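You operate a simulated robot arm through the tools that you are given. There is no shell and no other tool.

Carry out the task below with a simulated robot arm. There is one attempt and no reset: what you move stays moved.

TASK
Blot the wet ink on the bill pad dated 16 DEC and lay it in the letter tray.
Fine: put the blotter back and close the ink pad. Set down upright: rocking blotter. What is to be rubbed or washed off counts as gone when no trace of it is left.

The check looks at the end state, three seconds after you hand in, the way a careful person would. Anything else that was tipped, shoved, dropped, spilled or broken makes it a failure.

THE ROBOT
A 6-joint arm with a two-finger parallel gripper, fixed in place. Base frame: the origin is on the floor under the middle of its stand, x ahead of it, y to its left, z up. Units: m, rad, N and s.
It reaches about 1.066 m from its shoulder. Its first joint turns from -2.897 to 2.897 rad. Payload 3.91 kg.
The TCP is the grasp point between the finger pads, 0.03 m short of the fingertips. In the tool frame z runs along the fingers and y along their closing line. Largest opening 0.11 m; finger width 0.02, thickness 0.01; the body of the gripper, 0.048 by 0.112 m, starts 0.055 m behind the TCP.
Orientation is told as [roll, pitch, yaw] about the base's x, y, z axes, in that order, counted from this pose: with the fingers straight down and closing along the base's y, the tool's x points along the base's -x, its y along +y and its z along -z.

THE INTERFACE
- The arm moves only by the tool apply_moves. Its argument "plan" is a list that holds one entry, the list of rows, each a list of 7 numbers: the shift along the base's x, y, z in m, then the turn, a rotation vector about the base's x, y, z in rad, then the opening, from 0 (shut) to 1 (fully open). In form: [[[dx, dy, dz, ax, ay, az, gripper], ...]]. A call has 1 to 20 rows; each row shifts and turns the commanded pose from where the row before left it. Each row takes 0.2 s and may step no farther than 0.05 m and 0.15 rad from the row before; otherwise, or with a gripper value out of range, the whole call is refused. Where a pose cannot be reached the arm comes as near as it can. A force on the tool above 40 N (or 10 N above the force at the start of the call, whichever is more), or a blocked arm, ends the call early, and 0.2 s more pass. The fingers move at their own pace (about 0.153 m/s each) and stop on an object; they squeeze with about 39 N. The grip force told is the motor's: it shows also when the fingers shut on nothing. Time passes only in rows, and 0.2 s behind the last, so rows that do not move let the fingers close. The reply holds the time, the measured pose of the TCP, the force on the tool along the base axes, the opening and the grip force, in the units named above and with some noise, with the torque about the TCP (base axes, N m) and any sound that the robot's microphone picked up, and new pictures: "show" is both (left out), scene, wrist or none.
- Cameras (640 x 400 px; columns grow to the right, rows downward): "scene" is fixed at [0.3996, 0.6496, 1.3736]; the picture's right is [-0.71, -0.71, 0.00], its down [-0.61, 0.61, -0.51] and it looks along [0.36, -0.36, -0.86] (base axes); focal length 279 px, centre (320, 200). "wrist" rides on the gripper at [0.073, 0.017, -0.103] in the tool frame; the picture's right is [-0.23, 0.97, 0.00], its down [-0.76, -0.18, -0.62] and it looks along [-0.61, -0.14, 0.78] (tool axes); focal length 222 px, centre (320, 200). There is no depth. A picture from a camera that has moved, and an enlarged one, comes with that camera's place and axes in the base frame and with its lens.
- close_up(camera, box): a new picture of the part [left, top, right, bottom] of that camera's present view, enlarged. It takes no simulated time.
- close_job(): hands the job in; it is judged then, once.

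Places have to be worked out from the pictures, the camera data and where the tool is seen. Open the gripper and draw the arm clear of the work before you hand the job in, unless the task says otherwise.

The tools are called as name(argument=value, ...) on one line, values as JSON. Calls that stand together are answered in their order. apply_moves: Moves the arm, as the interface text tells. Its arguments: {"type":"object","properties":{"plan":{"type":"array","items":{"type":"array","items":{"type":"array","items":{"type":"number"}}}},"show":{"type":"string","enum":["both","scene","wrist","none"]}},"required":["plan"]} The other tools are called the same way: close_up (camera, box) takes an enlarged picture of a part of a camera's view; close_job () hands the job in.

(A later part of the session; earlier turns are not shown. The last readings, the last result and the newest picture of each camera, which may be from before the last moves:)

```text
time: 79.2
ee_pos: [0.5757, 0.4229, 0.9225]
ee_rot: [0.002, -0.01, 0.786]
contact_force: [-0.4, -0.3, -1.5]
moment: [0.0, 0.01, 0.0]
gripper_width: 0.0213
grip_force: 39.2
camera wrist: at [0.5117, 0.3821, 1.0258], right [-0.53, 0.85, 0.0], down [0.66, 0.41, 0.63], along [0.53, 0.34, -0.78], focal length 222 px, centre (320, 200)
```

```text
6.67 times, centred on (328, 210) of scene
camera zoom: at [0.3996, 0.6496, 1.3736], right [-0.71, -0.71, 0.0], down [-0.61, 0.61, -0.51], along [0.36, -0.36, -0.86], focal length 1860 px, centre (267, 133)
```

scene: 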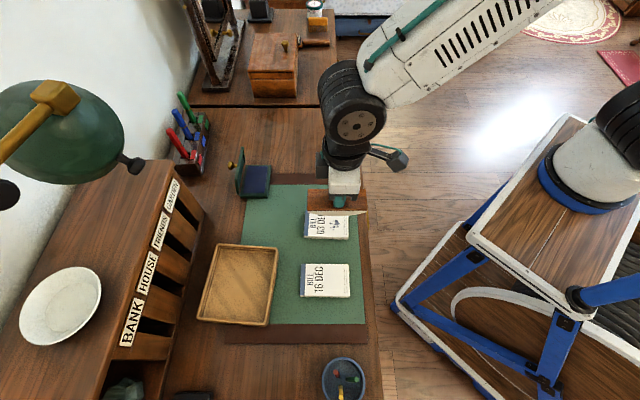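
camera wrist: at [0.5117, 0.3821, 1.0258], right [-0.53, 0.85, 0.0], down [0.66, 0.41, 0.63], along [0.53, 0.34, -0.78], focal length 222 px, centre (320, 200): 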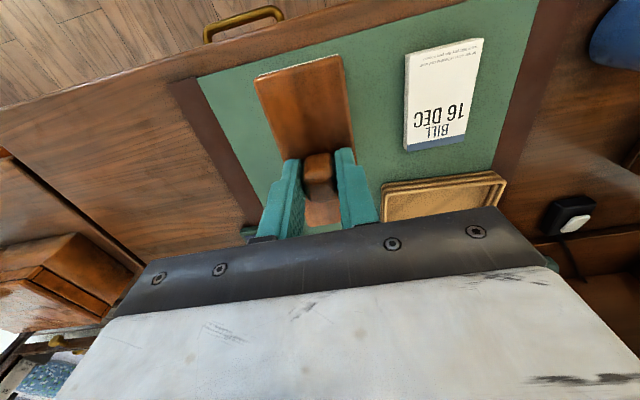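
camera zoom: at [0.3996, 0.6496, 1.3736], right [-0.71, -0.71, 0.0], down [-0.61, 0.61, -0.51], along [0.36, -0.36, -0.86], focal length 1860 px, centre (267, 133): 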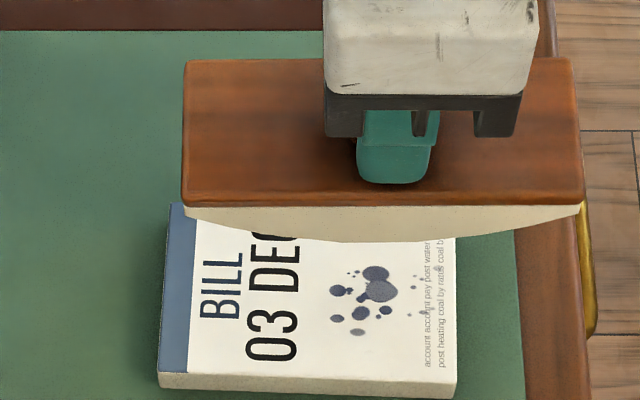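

The 16 DEC pad is clean. The plate centre sits about (+2, +3) mm from the TCP, so I carry the blotter back to its original place (plate centre ≈ p 0.872, q -0.118) and stop about 1 cm above the mat to compare with the first pictures.

apply_moves(plan=[[[0.0312, 0.0269, 0, 0, 0, 0, 0], [0.0312, 0.0269, 0, 0, 0, 0, 0], [0.0312, 0.0269, 0, 0, 0, 0, 0], [0.0311, 0.0269, 0, 0, 0, 0, 0], [0, 0, -0.04, -0.007, 0.007, 0, 0], [0, 0, -0.04, 0, 0, 0, 0], [0, 0, -0.014, 0, 0, 0, 0], [0, 0, 0, 0, 0, 0, 0]]])

close_up(camera="scene", box=[234, 200, 298, 240])

```text
time: 81.0
ee_pos: [0.6995, 0.5307, 0.8272]
ee_rot: [0.002, -0.002, 0.786]
contact_force: [0.3, -0.1, -0.8]
moment: [0.0, 0.03, 0.03]
gripper_width: 0.0214
grip_force: 38.9
camera wrist: at [0.6368, 0.4904, 0.9309], right [-0.53, 0.85, 0.0], down [0.67, 0.41, 0.62], along [0.53, 0.33, -0.78], focal length 222 px, centre (320, 200)
```

scene: 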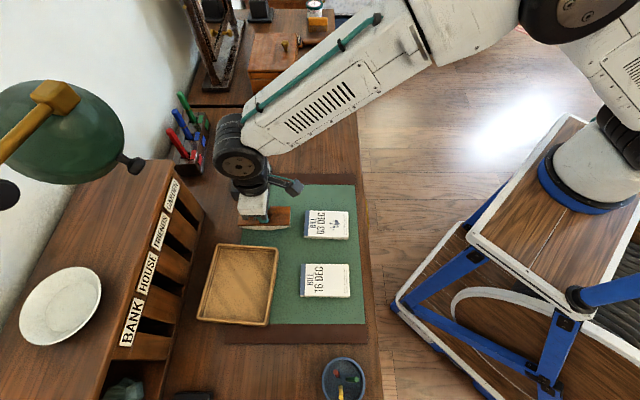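
wrist: 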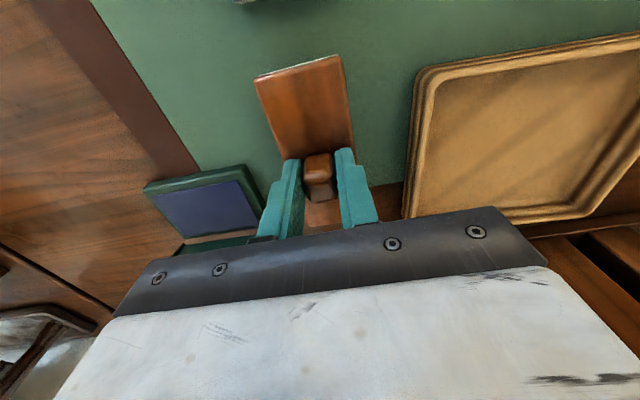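

```text
10.00 times, centred on (266, 220) of scene
camera zoom: at [0.3996, 0.6496, 1.3736], right [-0.71, -0.71, 0.0], down [-0.61, 0.61, -0.51], along [0.36, -0.36, -0.86], focal length 2791 px, centre (860, 0)
```

zoom: 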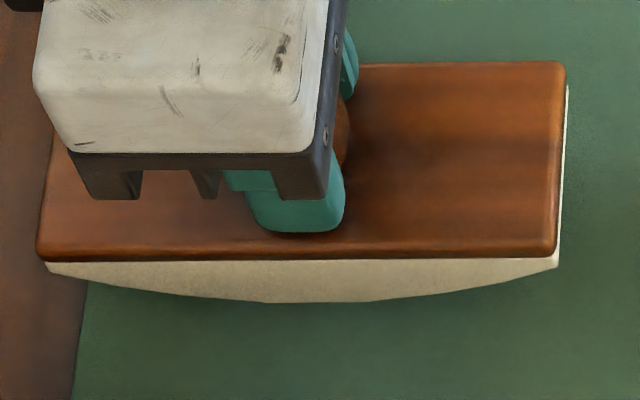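

The blotter matches its original footprint within about a millimetre. I lower it slowly onto the mat.

apply_moves(plan=[[[0, 0, -0.006, 0, 0, 0, 0], [0, 0, -0.003, 0, 0, 0, 0], [0, 0, 0, 0, 0, 0, 0]]], show="none")

apply_moves(plan=[[[0, 0, -0.001, 0, 0, 0, 0], [0, 0, 0, 0, 0, 0, 0]]], show="none")

apply_moves(plan=[[[0, 0, -0.0007, 0, 0, 0, 0], [0, 0, 0, 0, 0, 0, 0]]], show="none")

```text
time: 81.8
ee_pos: [0.7011, 0.5306, 0.8185]
ee_rot: [0.002, 0.0, 0.785]
contact_force: [0.0, 0.2, -1.1]
moment: [-0.01, -0.03, 0.0]
gripper_width: 0.0217
grip_force: 38.8
```

```text
time: 82.4
ee_pos: [0.701, 0.5303, 0.8193]
ee_rot: [0.003, 0.0, 0.785]
contact_force: [0.2, -0.5, -1.5]
moment: [0.01, -0.01, -0.03]
gripper_width: 0.0216
grip_force: 38.9
```

```text
time: 83.0
ee_pos: [0.7008, 0.53, 0.818]
ee_rot: [0.002, 0.0, 0.785]
contact_force: [-0.9, 0.5, -2.3]
moment: [0.02, 0.03, -0.02]
gripper_width: 0.0215
grip_force: 38.7
```

Still hanging free; I continue in small steps.

apply_moves(plan=[[[0, 0, -0.0007, 0, 0, 0, 0], [0, 0, 0, 0, 0, 0, 0]]], show="none")

apply_moves(plan=[[[0, 0, -0.0007, 0, 0, 0, 0], [0, 0, 0, 0, 0, 0, 0]]], show="none")

apply_moves(plan=[[[0, 0, -0.0007, 0, 0, 0, 0], [0, 0, 0, 0, 0, 0, 0]]], show="none")

```text
time: 83.6
ee_pos: [0.7006, 0.5313, 0.817]
ee_rot: [0.001, 0.001, 0.786]
contact_force: [0.6, 0.5, -0.8]
moment: [0.0, 0.01, 0.02]
gripper_width: 0.0214
grip_force: 38.6
```

```text
time: 84.2
ee_pos: [0.7006, 0.5304, 0.8171]
ee_rot: [0.002, 0.0, 0.783]
contact_force: [-0.2, 0.9, 2.1]
moment: [0.01, -0.02, 0.04]
gripper_width: 0.0214
grip_force: 39.1
```

```text
time: 84.8
ee_pos: [0.7015, 0.5301, 0.8175]
ee_rot: [0.0, -0.002, 0.786]
contact_force: [-2.1, -1.8, 11.7]
moment: [-0.02, -0.07, 0.0]
gripper_width: 0.0215
grip_force: 39.0
```

The blotter is seated on the mat. I relieve the pressure slightly, open the fingers and look before withdrawing.

apply_moves(plan=[[[0, 0, 0.0006, 0, 0, 0, 0], [0, 0, 0, 0, 0, 0, 0.3], [0, 0, 0, 0, 0, 0, 0.35], [0, 0, 0.003, 0, 0, 0, 0.4]]])

apply_moves(plan=[[[0, 0, 0.02, 0, 0, 0, 0.45], [0, 0, 0.04, 0, 0, 0, 0.45], [0, 0, 0.04, 0, 0, 0, 0.45], [0, 0, 0, 0, 0, 0, 0.45]]])

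close_up(camera="scene", box=[234, 200, 298, 240])

```text
time: 85.8
ee_pos: [0.7005, 0.5295, 0.8183]
ee_rot: [0.001, 0.003, 0.785]
contact_force: [0.0, 0.3, 0.0]
moment: [0.01, 0.01, 0.02]
gripper_width: 0.0439
grip_force: 0.1
camera wrist: at [0.6378, 0.49, 0.9229], right [-0.53, 0.85, 0.0], down [0.67, 0.41, 0.62], along [0.53, 0.33, -0.78], focal length 222 px, centre (320, 200)
```

scene: 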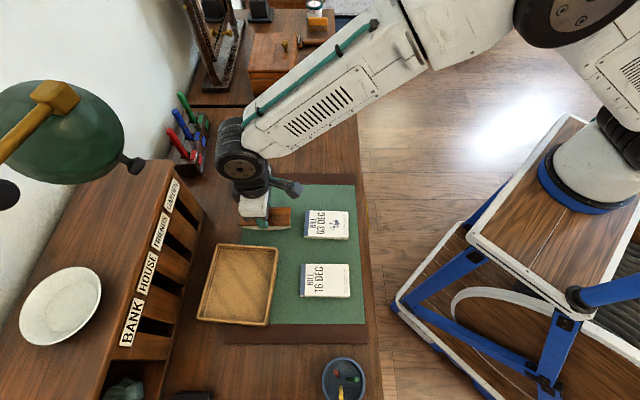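
wrist: 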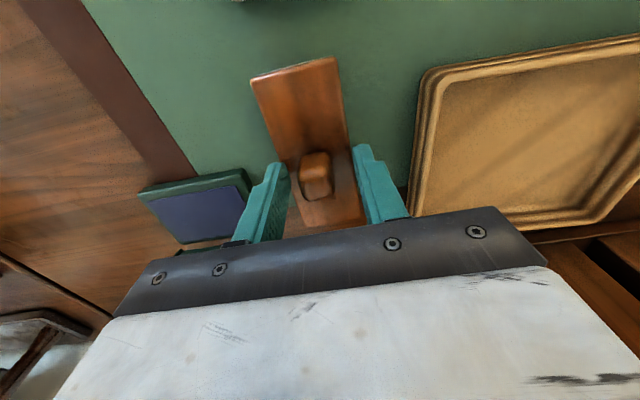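

```text
time: 86.8
ee_pos: [0.7021, 0.529, 0.9193]
ee_rot: [0.0, 0.0, 0.786]
contact_force: [0.8, 0.0, -0.1]
moment: [0.03, 0.0, 0.03]
gripper_width: 0.0495
grip_force: 0.0
camera wrist: at [0.6388, 0.4899, 1.0235], right [-0.53, 0.85, 0.0], down [0.67, 0.41, 0.62], along [0.53, 0.33, -0.78], focal length 222 px, centre (320, 200)
```

scene: 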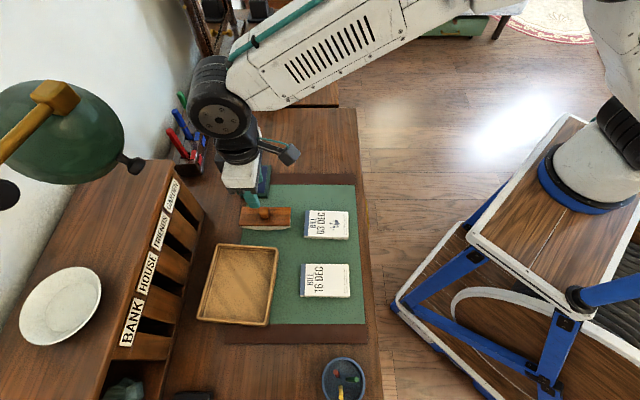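
wrist: 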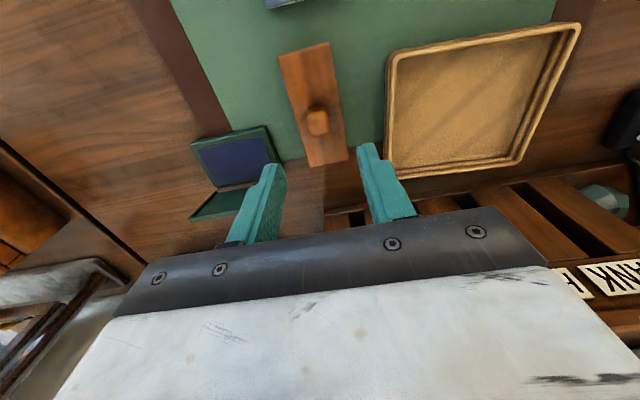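

```text
10.00 times, centred on (266, 220) of scene
camera zoom: at [0.3996, 0.6496, 1.3736], right [-0.71, -0.71, 0.0], down [-0.61, 0.61, -0.51], along [0.36, -0.36, -0.86], focal length 2791 px, centre (860, 0)
```

zoom: 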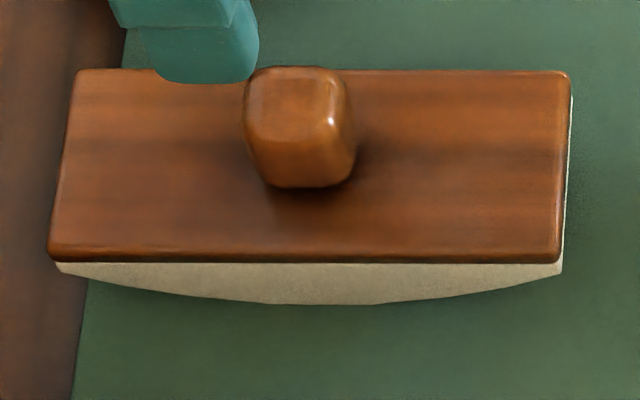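

The blotter stands upright at its place (within a few mm). Next I study the letter tray's inner size to plan how the pad fits.

close_up(camera="wrist", box=[370, 10, 600, 190])

close_up(camera="scene", box=[184, 236, 296, 336])

close_up(camera="scene", box=[220, 140, 290, 205])

```text
2.22 times, centred on (485, 100) of wrist
camera zoom: at [0.6388, 0.4899, 1.0235], right [-0.53, 0.85, 0.0], down [0.67, 0.41, 0.62], along [0.53, 0.33, -0.78], focal length 494 px, centre (-47, 422)
```

zoom: 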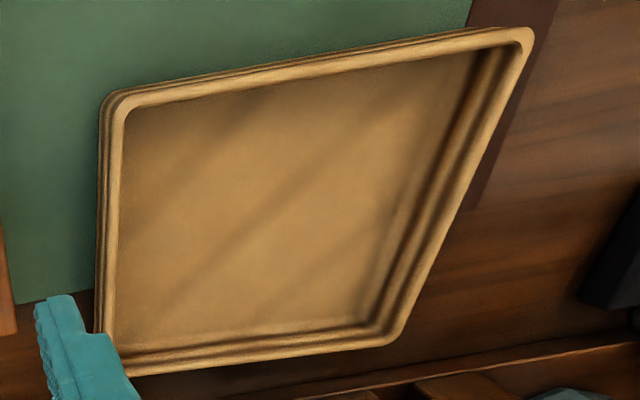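

```text
4.00 times, centred on (240, 286) of scene
camera zoom: at [0.3996, 0.6496, 1.3736], right [-0.71, -0.71, 0.0], down [-0.61, 0.61, -0.51], along [0.36, -0.36, -0.86], focal length 1116 px, centre (640, -144)
```

zoom: 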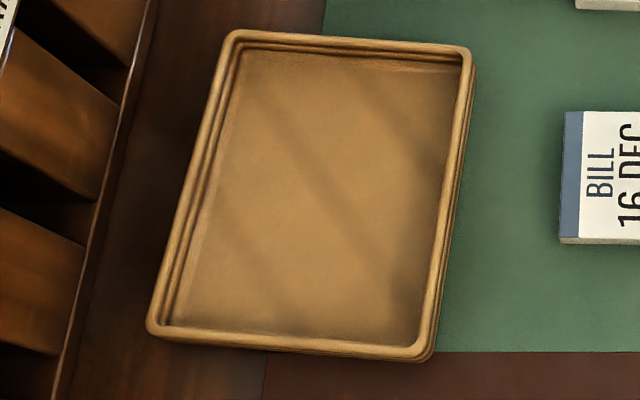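

```text
6.15 times, centred on (255, 172) of scene
camera zoom: at [0.3996, 0.6496, 1.3736], right [-0.71, -0.71, 0.0], down [-0.61, 0.61, -0.51], along [0.36, -0.36, -0.86], focal length 1717 px, centre (720, 369)
```

zoom: 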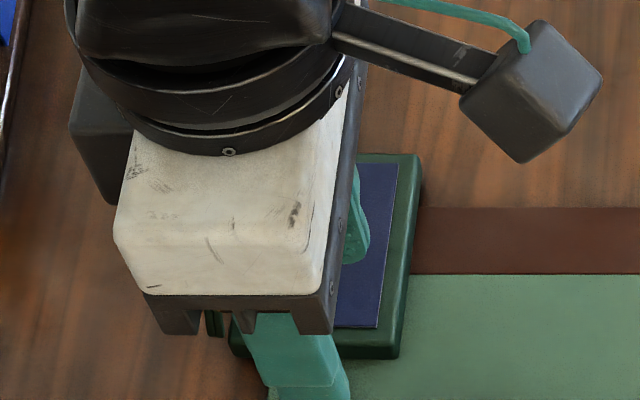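

The tray's rim is about z=0.775, centre ≈ p 0.911, q 0.027, turned about -4°, inner floor roughly 0.12 × 0.145 m. I'll grip the pad across its short side and lay it with its long side along the tray's long side. First I move above the pad.

apply_moves(plan=[[[-0.0397, 0.0004, 0, 0, 0, 0, 0.85], [-0.0397, 0.0004, 0, 0, 0, 0, 0.85], [-0.0397, 0.0005, 0, 0, 0, 0, 0.85], [-0.0398, 0.0005, 0, 0, 0, 0, 0.85], [-0.0398, 0.0005, 0, 0, 0, 0, 0.85], [0, 0, -0.04, 0, 0, 0, 0.85], [0, 0, -0.029, 0, 0, 0, 0.85], [0, 0, 0, 0, 0, 0, 0.85]]])

close_up(camera="wrist", box=[200, 60, 440, 240])

close_up(camera="scene", box=[280, 240, 376, 300])

```text
time: 88.6
ee_pos: [0.5031, 0.5316, 0.8523]
ee_rot: [0.001, -0.001, 0.786]
contact_force: [0.1, -0.6, -0.9]
moment: [0.0, 0.0, 0.0]
gripper_width: 0.0936
grip_force: 0.0
camera wrist: at [0.4396, 0.4921, 0.9561], right [-0.53, 0.85, 0.0], down [0.67, 0.41, 0.62], along [0.53, 0.33, -0.78], focal length 222 px, centre (320, 200)
```

scene: 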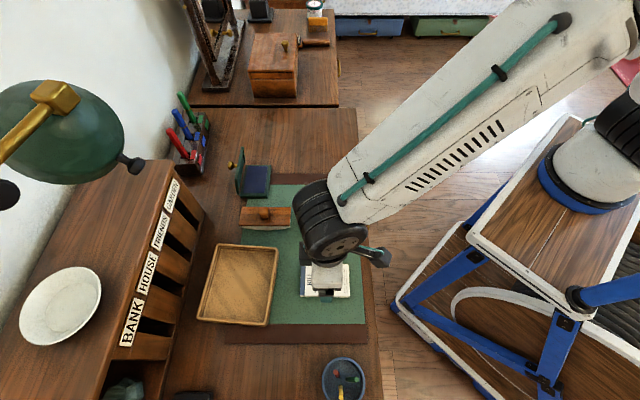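
wrist: 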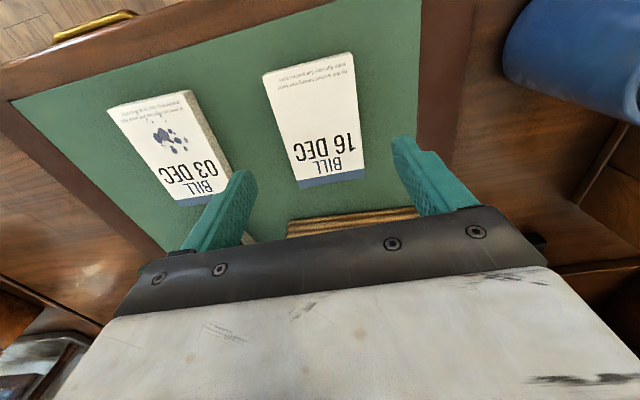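

```text
2.22 times, centred on (320, 150) of wrist
camera zoom: at [0.4396, 0.4921, 0.9561], right [-0.53, 0.85, 0.0], down [0.67, 0.41, 0.62], along [0.53, 0.33, -0.78], focal length 494 px, centre (320, 311)
```

zoom: 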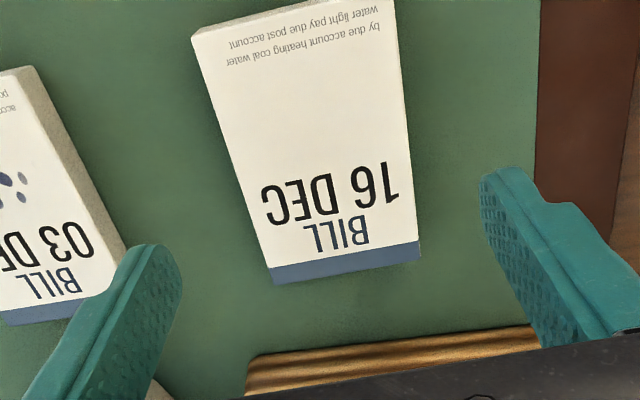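

```text
6.67 times, centred on (328, 270) of scene
camera zoom: at [0.3996, 0.6496, 1.3736], right [-0.71, -0.71, 0.0], down [-0.61, 0.61, -0.51], along [0.36, -0.36, -0.86], focal length 1860 px, centre (267, -267)
```

zoom: 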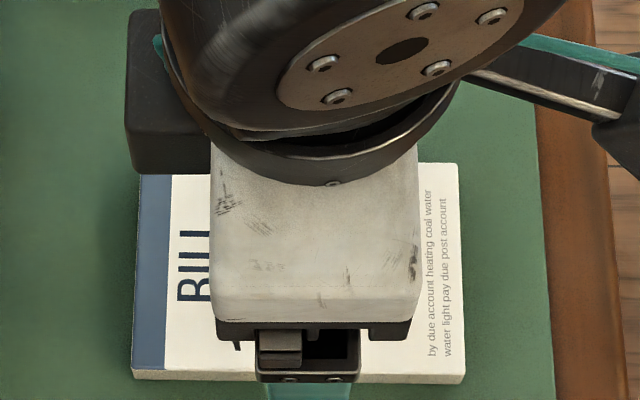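

The pad is centred between the fingers (p≈0.733, q≈0.020). I descend around it to just above the mat.

apply_moves(plan=[[[0, 0, -0.03, 0, 0, 0, 0.85], [0, 0, -0.03, 0, 0, 0, 0.85], [0, 0, 0, 0, 0, 0, 0.85]]], show="none")

apply_moves(plan=[[[0, 0, -0.002, 0, 0, 0, 0.85], [0, 0, 0, 0, 0, 0, 0.85]]], show="none")

apply_moves(plan=[[[0, 0, -0.0015, 0, 0, 0, 0.85], [0, 0, 0, 0, 0, 0, 0.85]]], show="both")

```text
time: 89.4
ee_pos: [0.5024, 0.5314, 0.7923]
ee_rot: [0.001, -0.001, 0.787]
contact_force: [-0.3, -0.1, -0.1]
moment: [0.02, 0.02, 0.02]
gripper_width: 0.0935
grip_force: 0.1
```

```text
time: 90.0
ee_pos: [0.5018, 0.5305, 0.7887]
ee_rot: [0.003, -0.001, 0.786]
contact_force: [-0.8, -1.1, 0.6]
moment: [0.0, 0.03, -0.01]
gripper_width: 0.0934
grip_force: 0.0
```

```text
time: 90.6
ee_pos: [0.5019, 0.5313, 0.7875]
ee_rot: [0.002, -0.001, 0.785]
contact_force: [0.4, -0.4, -0.4]
moment: [0.02, -0.01, 0.01]
gripper_width: 0.0935
grip_force: 0.0
camera wrist: at [0.4384, 0.4921, 0.8913], right [-0.53, 0.85, 0.0], down [0.67, 0.41, 0.62], along [0.53, 0.33, -0.78], focal length 222 px, centre (320, 200)
```

scene: 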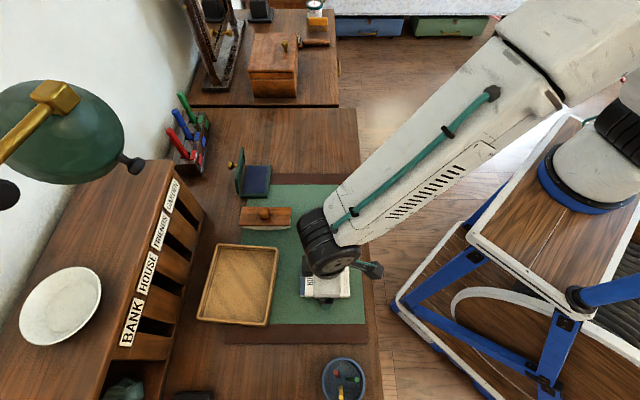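
wrist: 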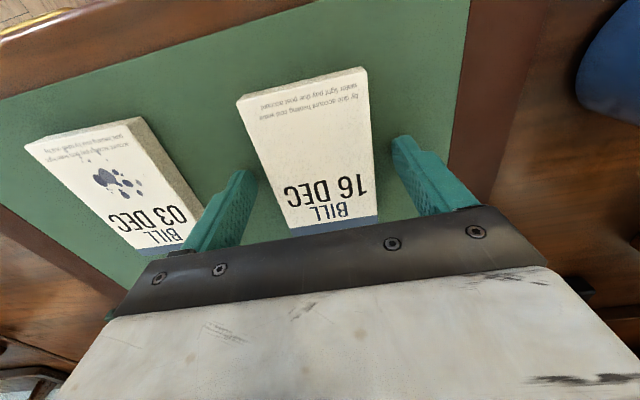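

No contact yet; one more small step, then I close on the pad's sides.

apply_moves(plan=[[[0, 0, -0.0015, 0, 0, 0, 0.85], [0, 0, 0, 0, 0, 0, 0.85]]], show="none")

apply_moves(plan=[[[0, 0, 0, 0, 0, 0, 0.7], [0, 0, 0, 0, 0, 0, 0.6], [0, 0, 0, 0, 0, 0, 0.4], [0, 0, 0, 0, 0, 0, 0.4]]], show="both")

```text
time: 91.2
ee_pos: [0.5016, 0.5311, 0.7848]
ee_rot: [0.001, 0.002, 0.785]
contact_force: [-1.1, -0.1, 0.5]
moment: [-0.02, 0.01, 0.02]
gripper_width: 0.0934
grip_force: 0.0
```

```text
time: 92.2
ee_pos: [0.501, 0.5307, 0.7851]
ee_rot: [0.001, 0.0, 0.785]
contact_force: [0.6, 0.0, 0.0]
moment: [-0.03, 0.0, 0.02]
gripper_width: 0.0671
grip_force: 39.5
camera wrist: at [0.4385, 0.4921, 0.8894], right [-0.53, 0.85, 0.0], down [0.67, 0.41, 0.62], along [0.53, 0.33, -0.78], focal length 222 px, centre (320, 200)
```

scene: 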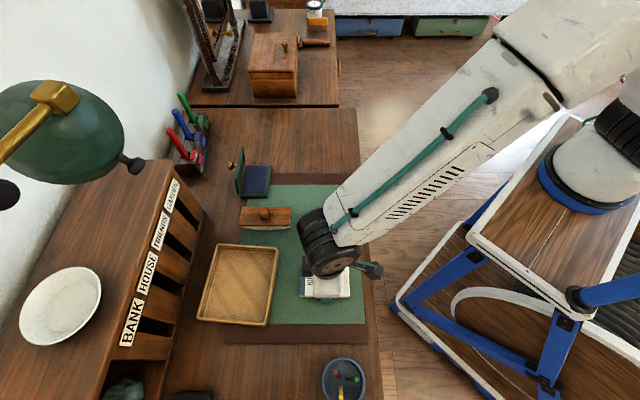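
wrist: 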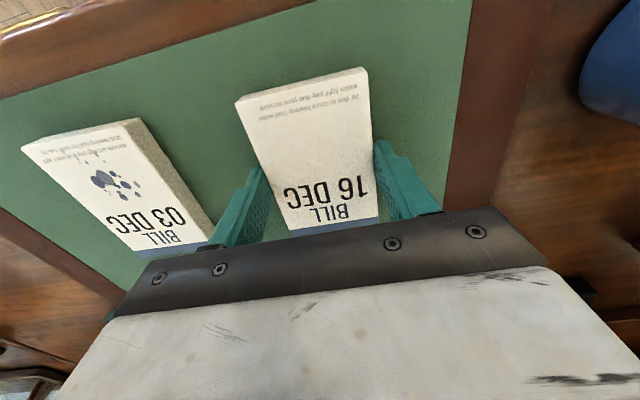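

The pad is gripped (67 mm wide). I lift it straight up and check it hangs level.

apply_moves(plan=[[[0, 0, 0.01, 0, 0, 0, 0.4], [0, 0, 0.03, 0, 0, 0, 0.4], [0, 0, 0.04, 0, 0, 0, 0.4], [0, 0, 0.04, 0, 0, 0, 0.4], [0, 0, 0, 0, 0, 0, 0.4]]])

```text
time: 93.4
ee_pos: [0.5023, 0.5324, 0.9053]
ee_rot: [0.002, 0.0, 0.786]
contact_force: [0.3, 0.3, -0.2]
moment: [0.0, -0.01, -0.01]
gripper_width: 0.0671
grip_force: 39.0
camera wrist: at [0.4387, 0.4929, 1.0102], right [-0.53, 0.85, 0.0], down [0.67, 0.41, 0.62], along [0.53, 0.33, -0.78], focal length 222 px, centre (320, 200)
```

scene: 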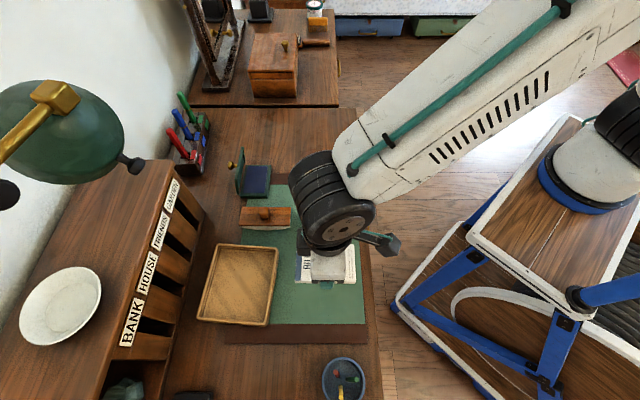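
wrist: 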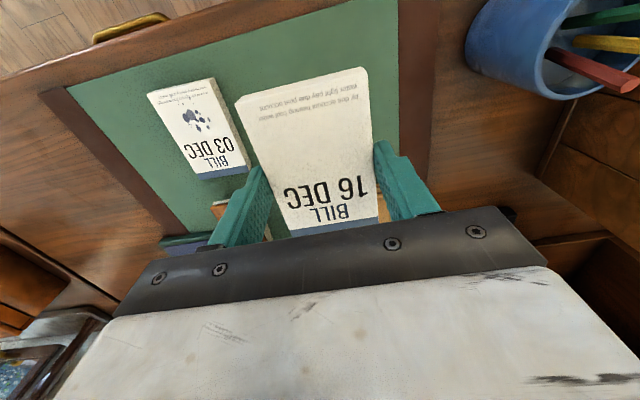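

Level and secure. I rotate the pad by -94° in place at this height (to align its long side with the tray).

apply_moves(plan=[[[0, 0, 0, 0, 0, -0.1495, 0.4], [0, 0, 0, 0, 0, -0.1495, 0.4], [0, 0, 0, 0, 0, -0.1495, 0.4], [0, 0, 0, 0, 0, -0.1495, 0.4], [0, 0, 0, 0, 0, -0.1495, 0.4], [0, 0, 0, 0, 0, -0.1495, 0.4], [0, 0, 0, 0, 0, -0.1495, 0.4], [0, 0, 0, 0, 0, -0.1495, 0.4], [0, 0, 0, 0, 0, -0.1495, 0.4], [0, 0, 0, 0, 0, -0.1495, 0.4], [0, 0, 0, 0, 0, -0.1495, 0.4], [0, 0, 0, 0, 0, 0, 0.4]]])

```text
time: 96.0
ee_pos: [0.5008, 0.5317, 0.9047]
ee_rot: [0.003, -0.002, -0.862]
contact_force: [-0.5, 0.7, -1.0]
moment: [-0.01, -0.02, 0.02]
gripper_width: 0.0673
grip_force: 39.1
camera wrist: at [0.4663, 0.5974, 1.0096], right [0.89, 0.46, 0.0], down [0.36, -0.69, 0.62], along [0.29, -0.55, -0.78], focal length 222 px, centre (320, 200)
```

scene: 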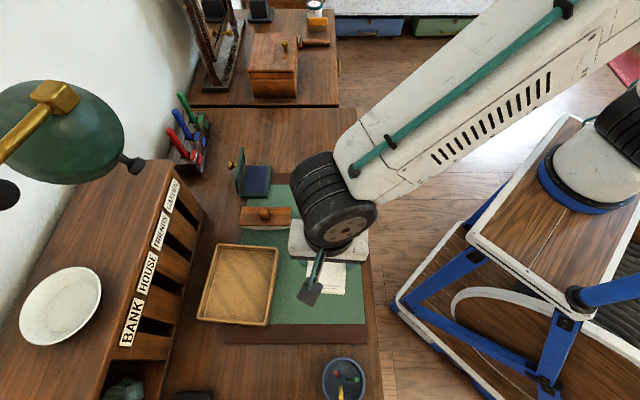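
wrist: 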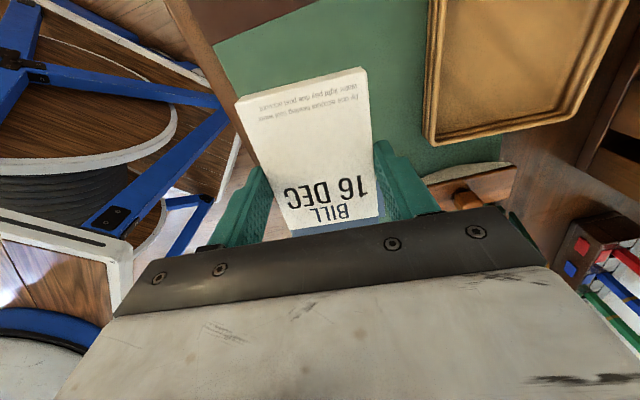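

The pad is turned. I move it above the tray's centre at the same height and compare with the tray outline.

apply_moves(plan=[[[0.0305, 0.0331, 0, 0, 0, 0, 0.4], [0.0305, 0.0331, 0, 0, 0, 0, 0.4], [0.0305, 0.0331, 0, 0, 0, 0, 0.4], [0.0305, 0.033, 0, 0, 0, 0, 0.4], [0, 0, 0, 0, 0, 0, 0.4]]])

close_up(camera="scene", box=[184, 216, 312, 336])

```text
time: 97.2
ee_pos: [0.6235, 0.6645, 0.9037]
ee_rot: [0.001, 0.002, -0.86]
contact_force: [-0.5, 0.1, -0.8]
moment: [0.03, 0.0, -0.01]
gripper_width: 0.0669
grip_force: 38.7
camera wrist: at [0.5892, 0.7301, 1.0084], right [0.89, 0.46, 0.0], down [0.36, -0.69, 0.62], along [0.29, -0.55, -0.78], focal length 222 px, centre (320, 200)
```

scene: 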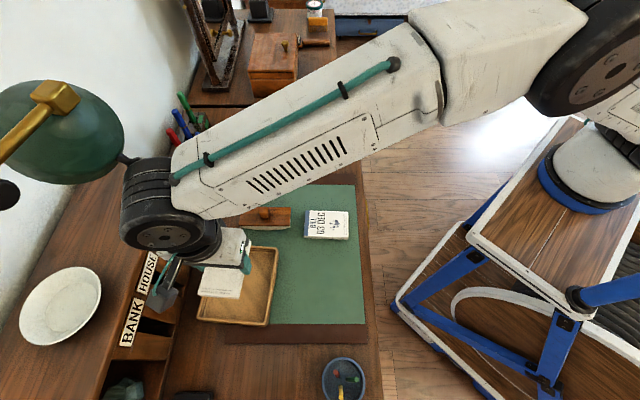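
wrist: 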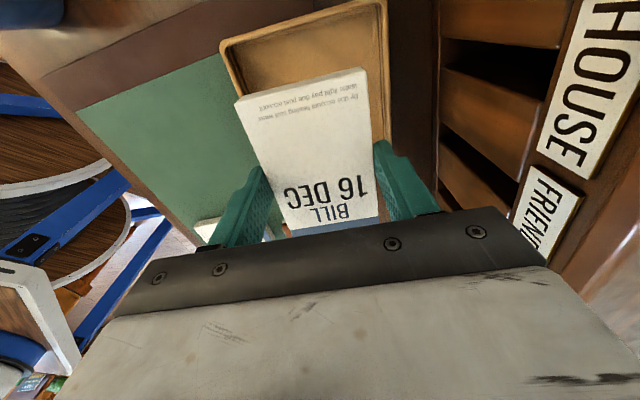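

```text
3.33 times, centred on (248, 276) of scene
camera zoom: at [0.3996, 0.6496, 1.3736], right [-0.71, -0.71, 0.0], down [-0.61, 0.61, -0.51], along [0.36, -0.36, -0.86], focal length 930 px, centre (560, -53)
```

zoom: 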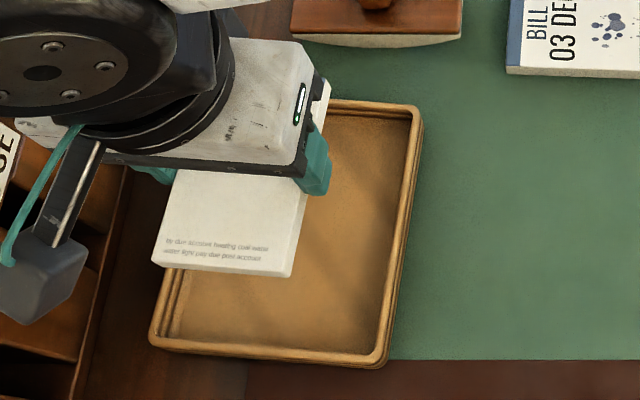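

The pad centre is over the tray centre by both cameras' estimates. I lower to just above the rim and check again.

apply_moves(plan=[[[0, 0, -0.035, 0, 0, 0, 0.4], [0, 0, -0.03, 0, 0, 0, 0.4], [0, 0, -0.015, 0, 0, 0, 0.4], [0, 0, 0, 0, 0, 0, 0.4]]])

close_up(camera="wrist", box=[180, 0, 440, 170])

close_up(camera="scene", box=[184, 216, 312, 336])

```text
time: 98.2
ee_pos: [0.6244, 0.6641, 0.8233]
ee_rot: [0.002, -0.002, -0.859]
contact_force: [-0.2, -0.1, -0.7]
moment: [0.0, 0.0, 0.02]
gripper_width: 0.0672
grip_force: 39.2
camera wrist: at [0.5905, 0.7297, 0.9292], right [0.89, 0.46, 0.0], down [0.36, -0.69, 0.62], along [0.29, -0.55, -0.78], focal length 222 px, centre (320, 200)
```

scene: 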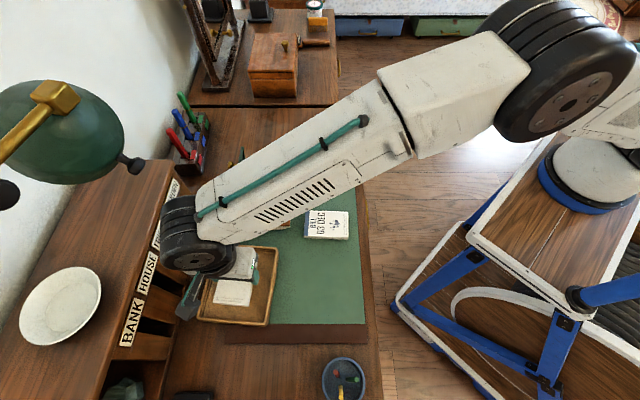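
wrist: 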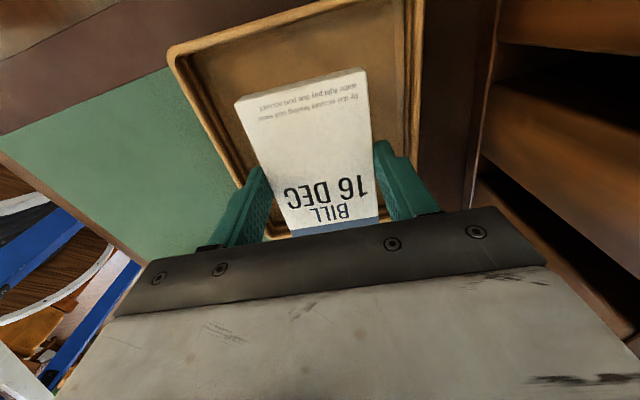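

```text
2.35 times, centred on (310, 85) of wrist
camera zoom: at [0.5905, 0.7297, 0.9292], right [0.89, 0.46, 0.0], down [0.36, -0.69, 0.62], along [0.29, -0.55, -0.78], focal length 523 px, centre (344, 471)
```

zoom: 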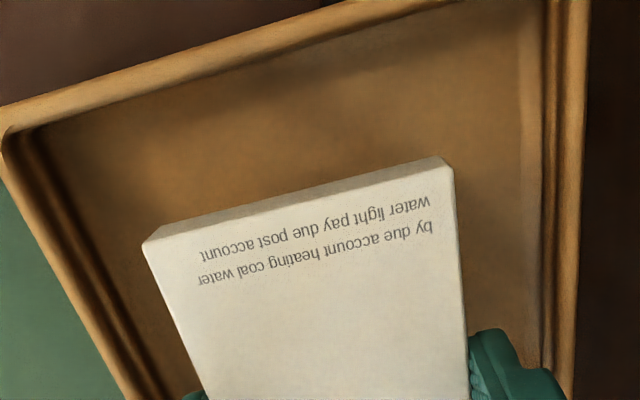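

```text
3.33 times, centred on (248, 276) of scene
camera zoom: at [0.3996, 0.6496, 1.3736], right [-0.71, -0.71, 0.0], down [-0.61, 0.61, -0.51], along [0.36, -0.36, -0.86], focal length 930 px, centre (560, -53)
```

zoom: 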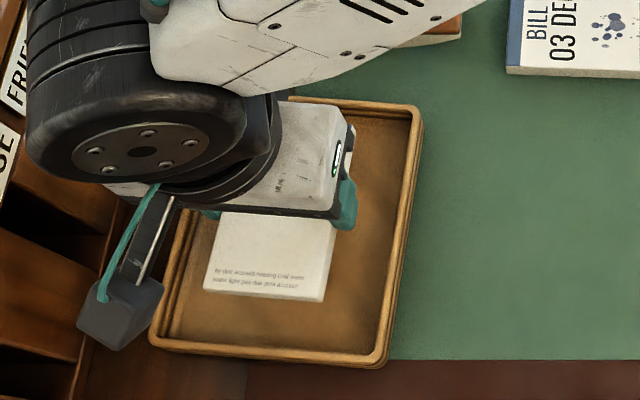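

The pad is well inside the tray outline on all sides. I lower it towards the tray floor, then feel for contact.

apply_moves(plan=[[[0, 0, -0.018, 0, 0, 0, 0.4], [0, 0, -0.008, 0, 0, 0, 0.4], [0, 0, 0, 0, 0, 0, 0.4]]], show="none")

apply_moves(plan=[[[0, 0, -0.002, 0, 0, 0, 0.4], [0, 0, 0, 0, 0, 0, 0.4]]], show="none")

apply_moves(plan=[[[0, 0, -0.0015, 0, 0, 0, 0.4], [0, 0, 0, 0, 0, 0, 0.4]]], show="none")

```text
time: 99.0
ee_pos: [0.6253, 0.6652, 0.7982]
ee_rot: [0.002, 0.001, -0.86]
contact_force: [0.1, 0.1, -1.0]
moment: [0.0, 0.02, 0.0]
gripper_width: 0.0668
grip_force: 38.8
```

```text
time: 99.6
ee_pos: [0.6237, 0.6649, 0.798]
ee_rot: [0.001, 0.0, -0.86]
contact_force: [0.6, -0.3, -0.4]
moment: [0.0, 0.02, -0.01]
gripper_width: 0.0673
grip_force: 38.5
```

```text
time: 100.2
ee_pos: [0.6249, 0.6648, 0.795]
ee_rot: [0.001, 0.0, -0.86]
contact_force: [-0.4, -0.4, -1.8]
moment: [0.02, 0.0, 0.03]
gripper_width: 0.0669
grip_force: 39.3
```

No contact yet at z≈0.795; I continue in 1 mm steps.

apply_moves(plan=[[[0, 0, -0.001, 0, 0, 0, 0.4], [0, 0, 0, 0, 0, 0, 0.4]]], show="none")

apply_moves(plan=[[[0, 0, -0.001, 0, 0, 0, 0.4], [0, 0, 0, 0, 0, 0, 0.4]]], show="none")

apply_moves(plan=[[[0, 0, -0.001, 0, 0, 0, 0.4], [0, 0, 0, 0, 0, 0, 0.4]]], show="none")

apply_moves(plan=[[[0, 0, -0.001, 0, 0, 0, 0.4], [0, 0, 0, 0, 0, 0, 0.4]]], show="none")

```text
time: 100.8
ee_pos: [0.6252, 0.6643, 0.7946]
ee_rot: [0.003, 0.0, -0.861]
contact_force: [0.7, 0.4, -0.5]
moment: [0.01, -0.02, -0.02]
gripper_width: 0.067
grip_force: 39.3
```

```text
time: 101.4
ee_pos: [0.6244, 0.6658, 0.7934]
ee_rot: [0.002, -0.001, -0.86]
contact_force: [-0.2, -0.3, -0.8]
moment: [-0.01, 0.0, 0.02]
gripper_width: 0.0672
grip_force: 38.8
```

```text
time: 102.0
ee_pos: [0.6238, 0.6656, 0.7909]
ee_rot: [0.001, 0.0, -0.86]
contact_force: [-0.4, 0.1, -1.2]
moment: [0.01, -0.01, 0.02]
gripper_width: 0.0667
grip_force: 39.3
```

```text
time: 102.6
ee_pos: [0.6235, 0.6646, 0.7925]
ee_rot: [0.002, 0.0, -0.86]
contact_force: [-0.1, -0.7, -1.0]
moment: [0.03, -0.02, 0.03]
gripper_width: 0.0671
grip_force: 38.7
```

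apply_moves(plan=[[[0, 0, -0.001, 0, 0, 0, 0.4], [0, 0, 0, 0, 0, 0, 0.4]]], show="none")

apply_moves(plan=[[[0, 0, -0.001, 0, 0, 0, 0.4], [0, 0, 0, 0, 0, 0, 0.4]]], show="none")

apply_moves(plan=[[[0, 0, -0.001, 0, 0, 0, 0.4], [0, 0, 0, 0, 0, 0, 0.4]]], show="both")

```text
time: 103.2
ee_pos: [0.6241, 0.6639, 0.7903]
ee_rot: [0.001, 0.0, -0.859]
contact_force: [0.0, 0.9, -0.9]
moment: [0.02, 0.02, -0.01]
gripper_width: 0.0671
grip_force: 39.1
```

```text
time: 103.8
ee_pos: [0.6247, 0.6644, 0.7902]
ee_rot: [0.003, -0.001, -0.861]
contact_force: [0.0, -2.0, 6.9]
moment: [-0.24, 0.19, 0.06]
gripper_width: 0.0671
grip_force: 38.8
```

```text
time: 104.4
ee_pos: [0.6249, 0.6635, 0.7888]
ee_rot: [0.006, -0.001, -0.861]
contact_force: [3.4, -2.5, 17.2]
moment: [-0.52, 0.22, 0.09]
gripper_width: 0.0668
grip_force: 39.0
camera wrist: at [0.5887, 0.7298, 0.8943], right [0.89, 0.46, 0.0], down [0.36, -0.7, 0.62], along [0.29, -0.55, -0.78], focal length 222 px, centre (320, 200)
```

scene: 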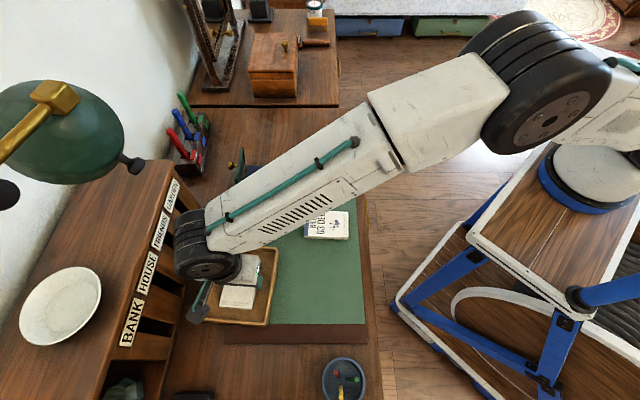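
wrist: 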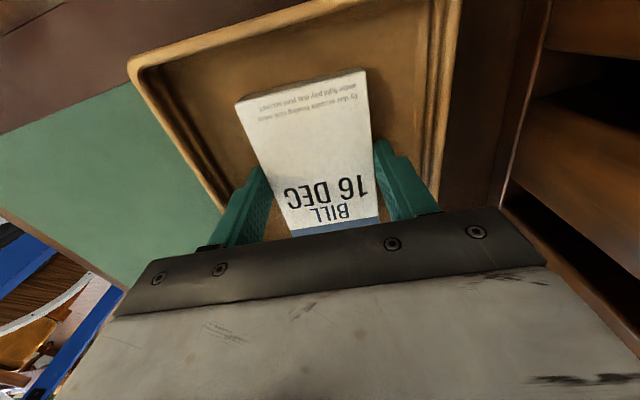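

The pad touches the tray floor (17 N). I ease off slightly and open the fingers only a few mm so they clear the pad but not the tray walls.

apply_moves(plan=[[[0, 0, 0.001, 0, 0, 0, 0.4], [0, 0, 0, 0, 0, 0, 0.66], [0, 0, 0, 0, 0, 0, 0.68], [0, 0, 0, 0, 0, 0, 0.68]]], show="wrist")

```text
time: 105.4
ee_pos: [0.6242, 0.6638, 0.7893]
ee_rot: [0.003, 0.0, -0.858]
contact_force: [4.8, 2.8, 8.0]
moment: [-0.15, 0.13, 0.04]
gripper_width: 0.0718
grip_force: 0.0
camera wrist: at [0.5883, 0.7301, 0.8934], right [0.89, 0.46, 0.0], down [0.36, -0.69, 0.62], along [0.29, -0.55, -0.78], focal length 222 px, centre (320, 200)
```

wrist: 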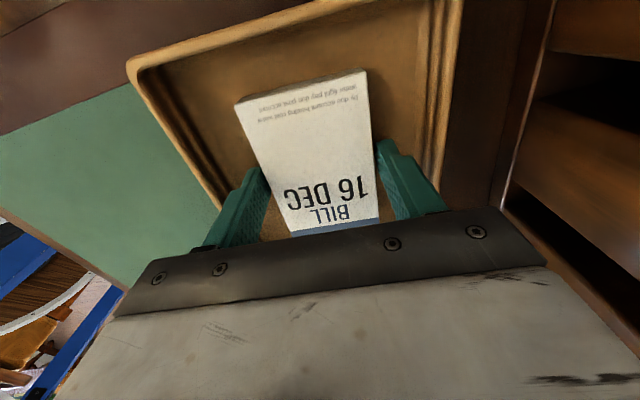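

One fingertip is touching the tray's inner step (5 N sideways), so I lift straight up with a tiny shift away from it.

apply_moves(plan=[[[0.0007, 0.0007, 0.002, 0, 0, 0, 0.66], [0.0007, 0.0007, 0.003, 0, 0, 0, 0.66], [0, 0, 0, 0, 0, 0, 0.66]]], show="both")

close_up(camera="wrist", box=[180, 50, 460, 240])

```text
time: 106.2
ee_pos: [0.6244, 0.6651, 0.7953]
ee_rot: [0.003, 0.0, -0.862]
contact_force: [0.8, 0.0, -0.5]
moment: [-0.03, 0.03, -0.01]
gripper_width: 0.0727
grip_force: 0.1
camera wrist: at [0.5902, 0.7311, 0.8983], right [0.89, 0.46, 0.0], down [0.36, -0.69, 0.62], along [0.29, -0.55, -0.78], focal length 222 px, centre (320, 200)
```

scene: 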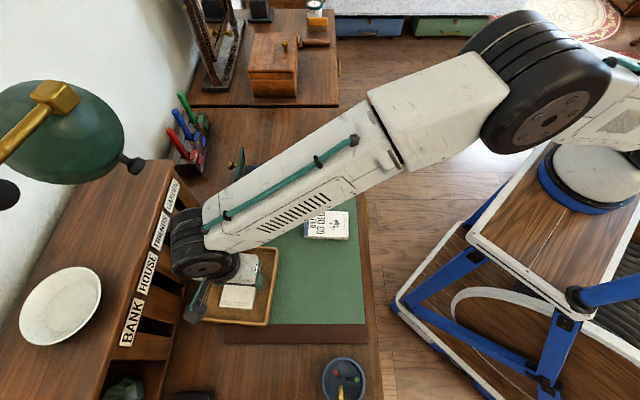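
wrist: 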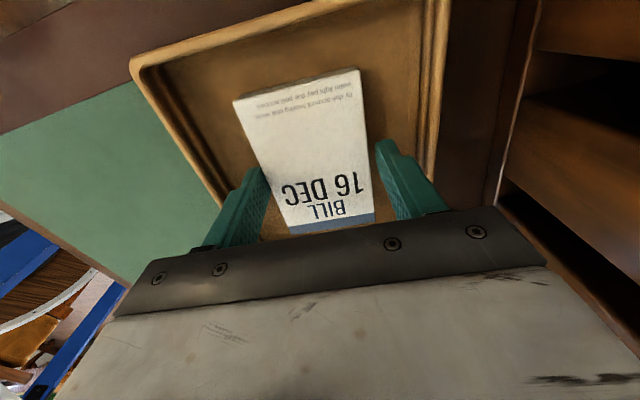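

```text
2.11 times, centred on (320, 145) of wrist
camera zoom: at [0.5902, 0.7311, 0.8983], right [0.89, 0.46, 0.0], down [0.36, -0.69, 0.62], along [0.29, -0.55, -0.78], focal length 468 px, centre (320, 316)
```

zoom: 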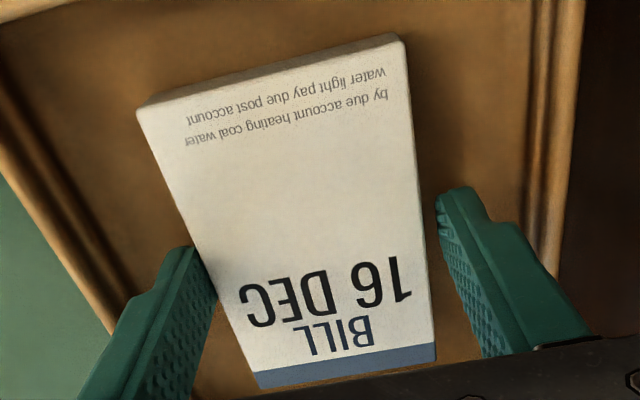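

The pad lies in the tray, released, with the -p finger close to its side. I centre by 1.5 mm and withdraw straight up.

apply_moves(plan=[[[-0.001, -0.001, 0.003, 0, 0, 0, 0.66], [0, 0, 0.006, 0, 0, 0, 0.66], [0, 0, 0.02, 0, 0, 0, 0.66], [0, 0, 0.04, 0, 0, 0, 0.66], [0, 0, 0.04, 0, 0, 0, 0.66], [0, 0, 0.04, 0, 0, 0, 0.66], [0, 0, 0, 0, 0, 0, 0.66]]], show="both")

close_up(camera="wrist", box=[180, 0, 460, 190])

close_up(camera="scene", box=[184, 216, 312, 336])

```text
time: 107.8
ee_pos: [0.6236, 0.6637, 0.9452]
ee_rot: [0.001, -0.002, -0.861]
contact_force: [-0.7, -1.1, 0.6]
moment: [0.0, 0.01, 0.01]
gripper_width: 0.0726
grip_force: 0.1
camera wrist: at [0.5886, 0.7292, 1.0494], right [0.89, 0.46, 0.0], down [0.36, -0.69, 0.62], along [0.29, -0.55, -0.78], focal length 222 px, centre (320, 200)
```

scene: 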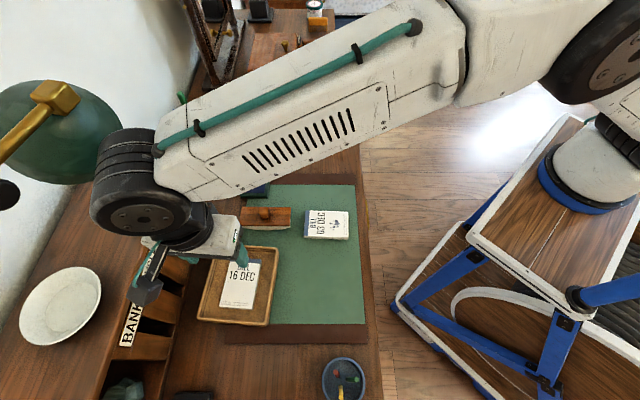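
wrist: 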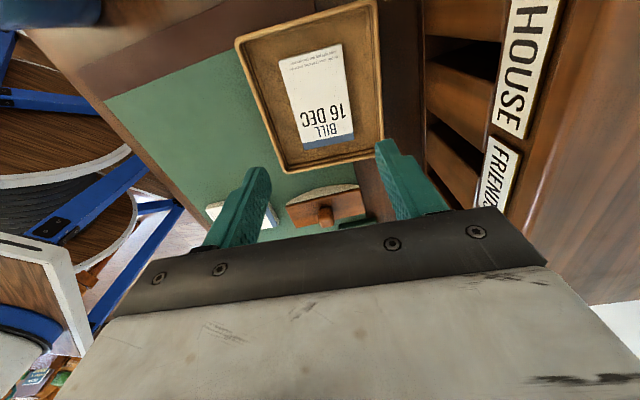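

```text
2.11 times, centred on (320, 95) of wrist
camera zoom: at [0.5886, 0.7292, 1.0494], right [0.89, 0.46, 0.0], down [0.36, -0.69, 0.62], along [0.29, -0.55, -0.78], focal length 468 px, centre (320, 421)
```

zoom: 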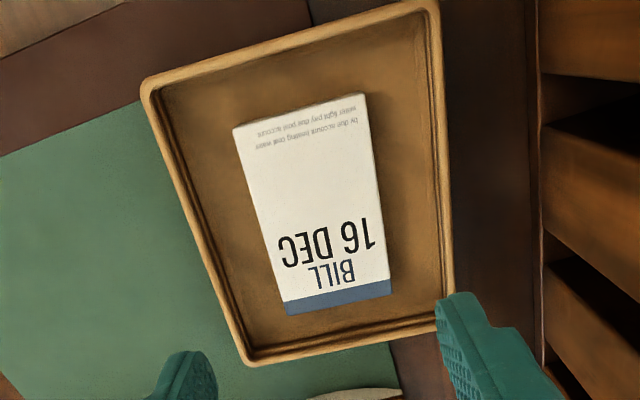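

```text
3.33 times, centred on (248, 276) of scene
camera zoom: at [0.3996, 0.6496, 1.3736], right [-0.71, -0.71, 0.0], down [-0.61, 0.61, -0.51], along [0.36, -0.36, -0.86], focal length 930 px, centre (560, -53)
```

zoom: 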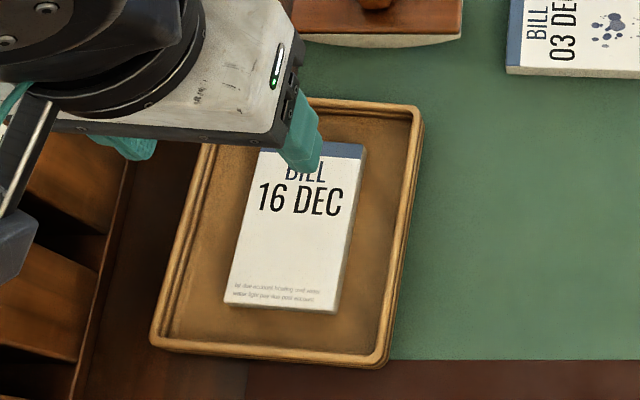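

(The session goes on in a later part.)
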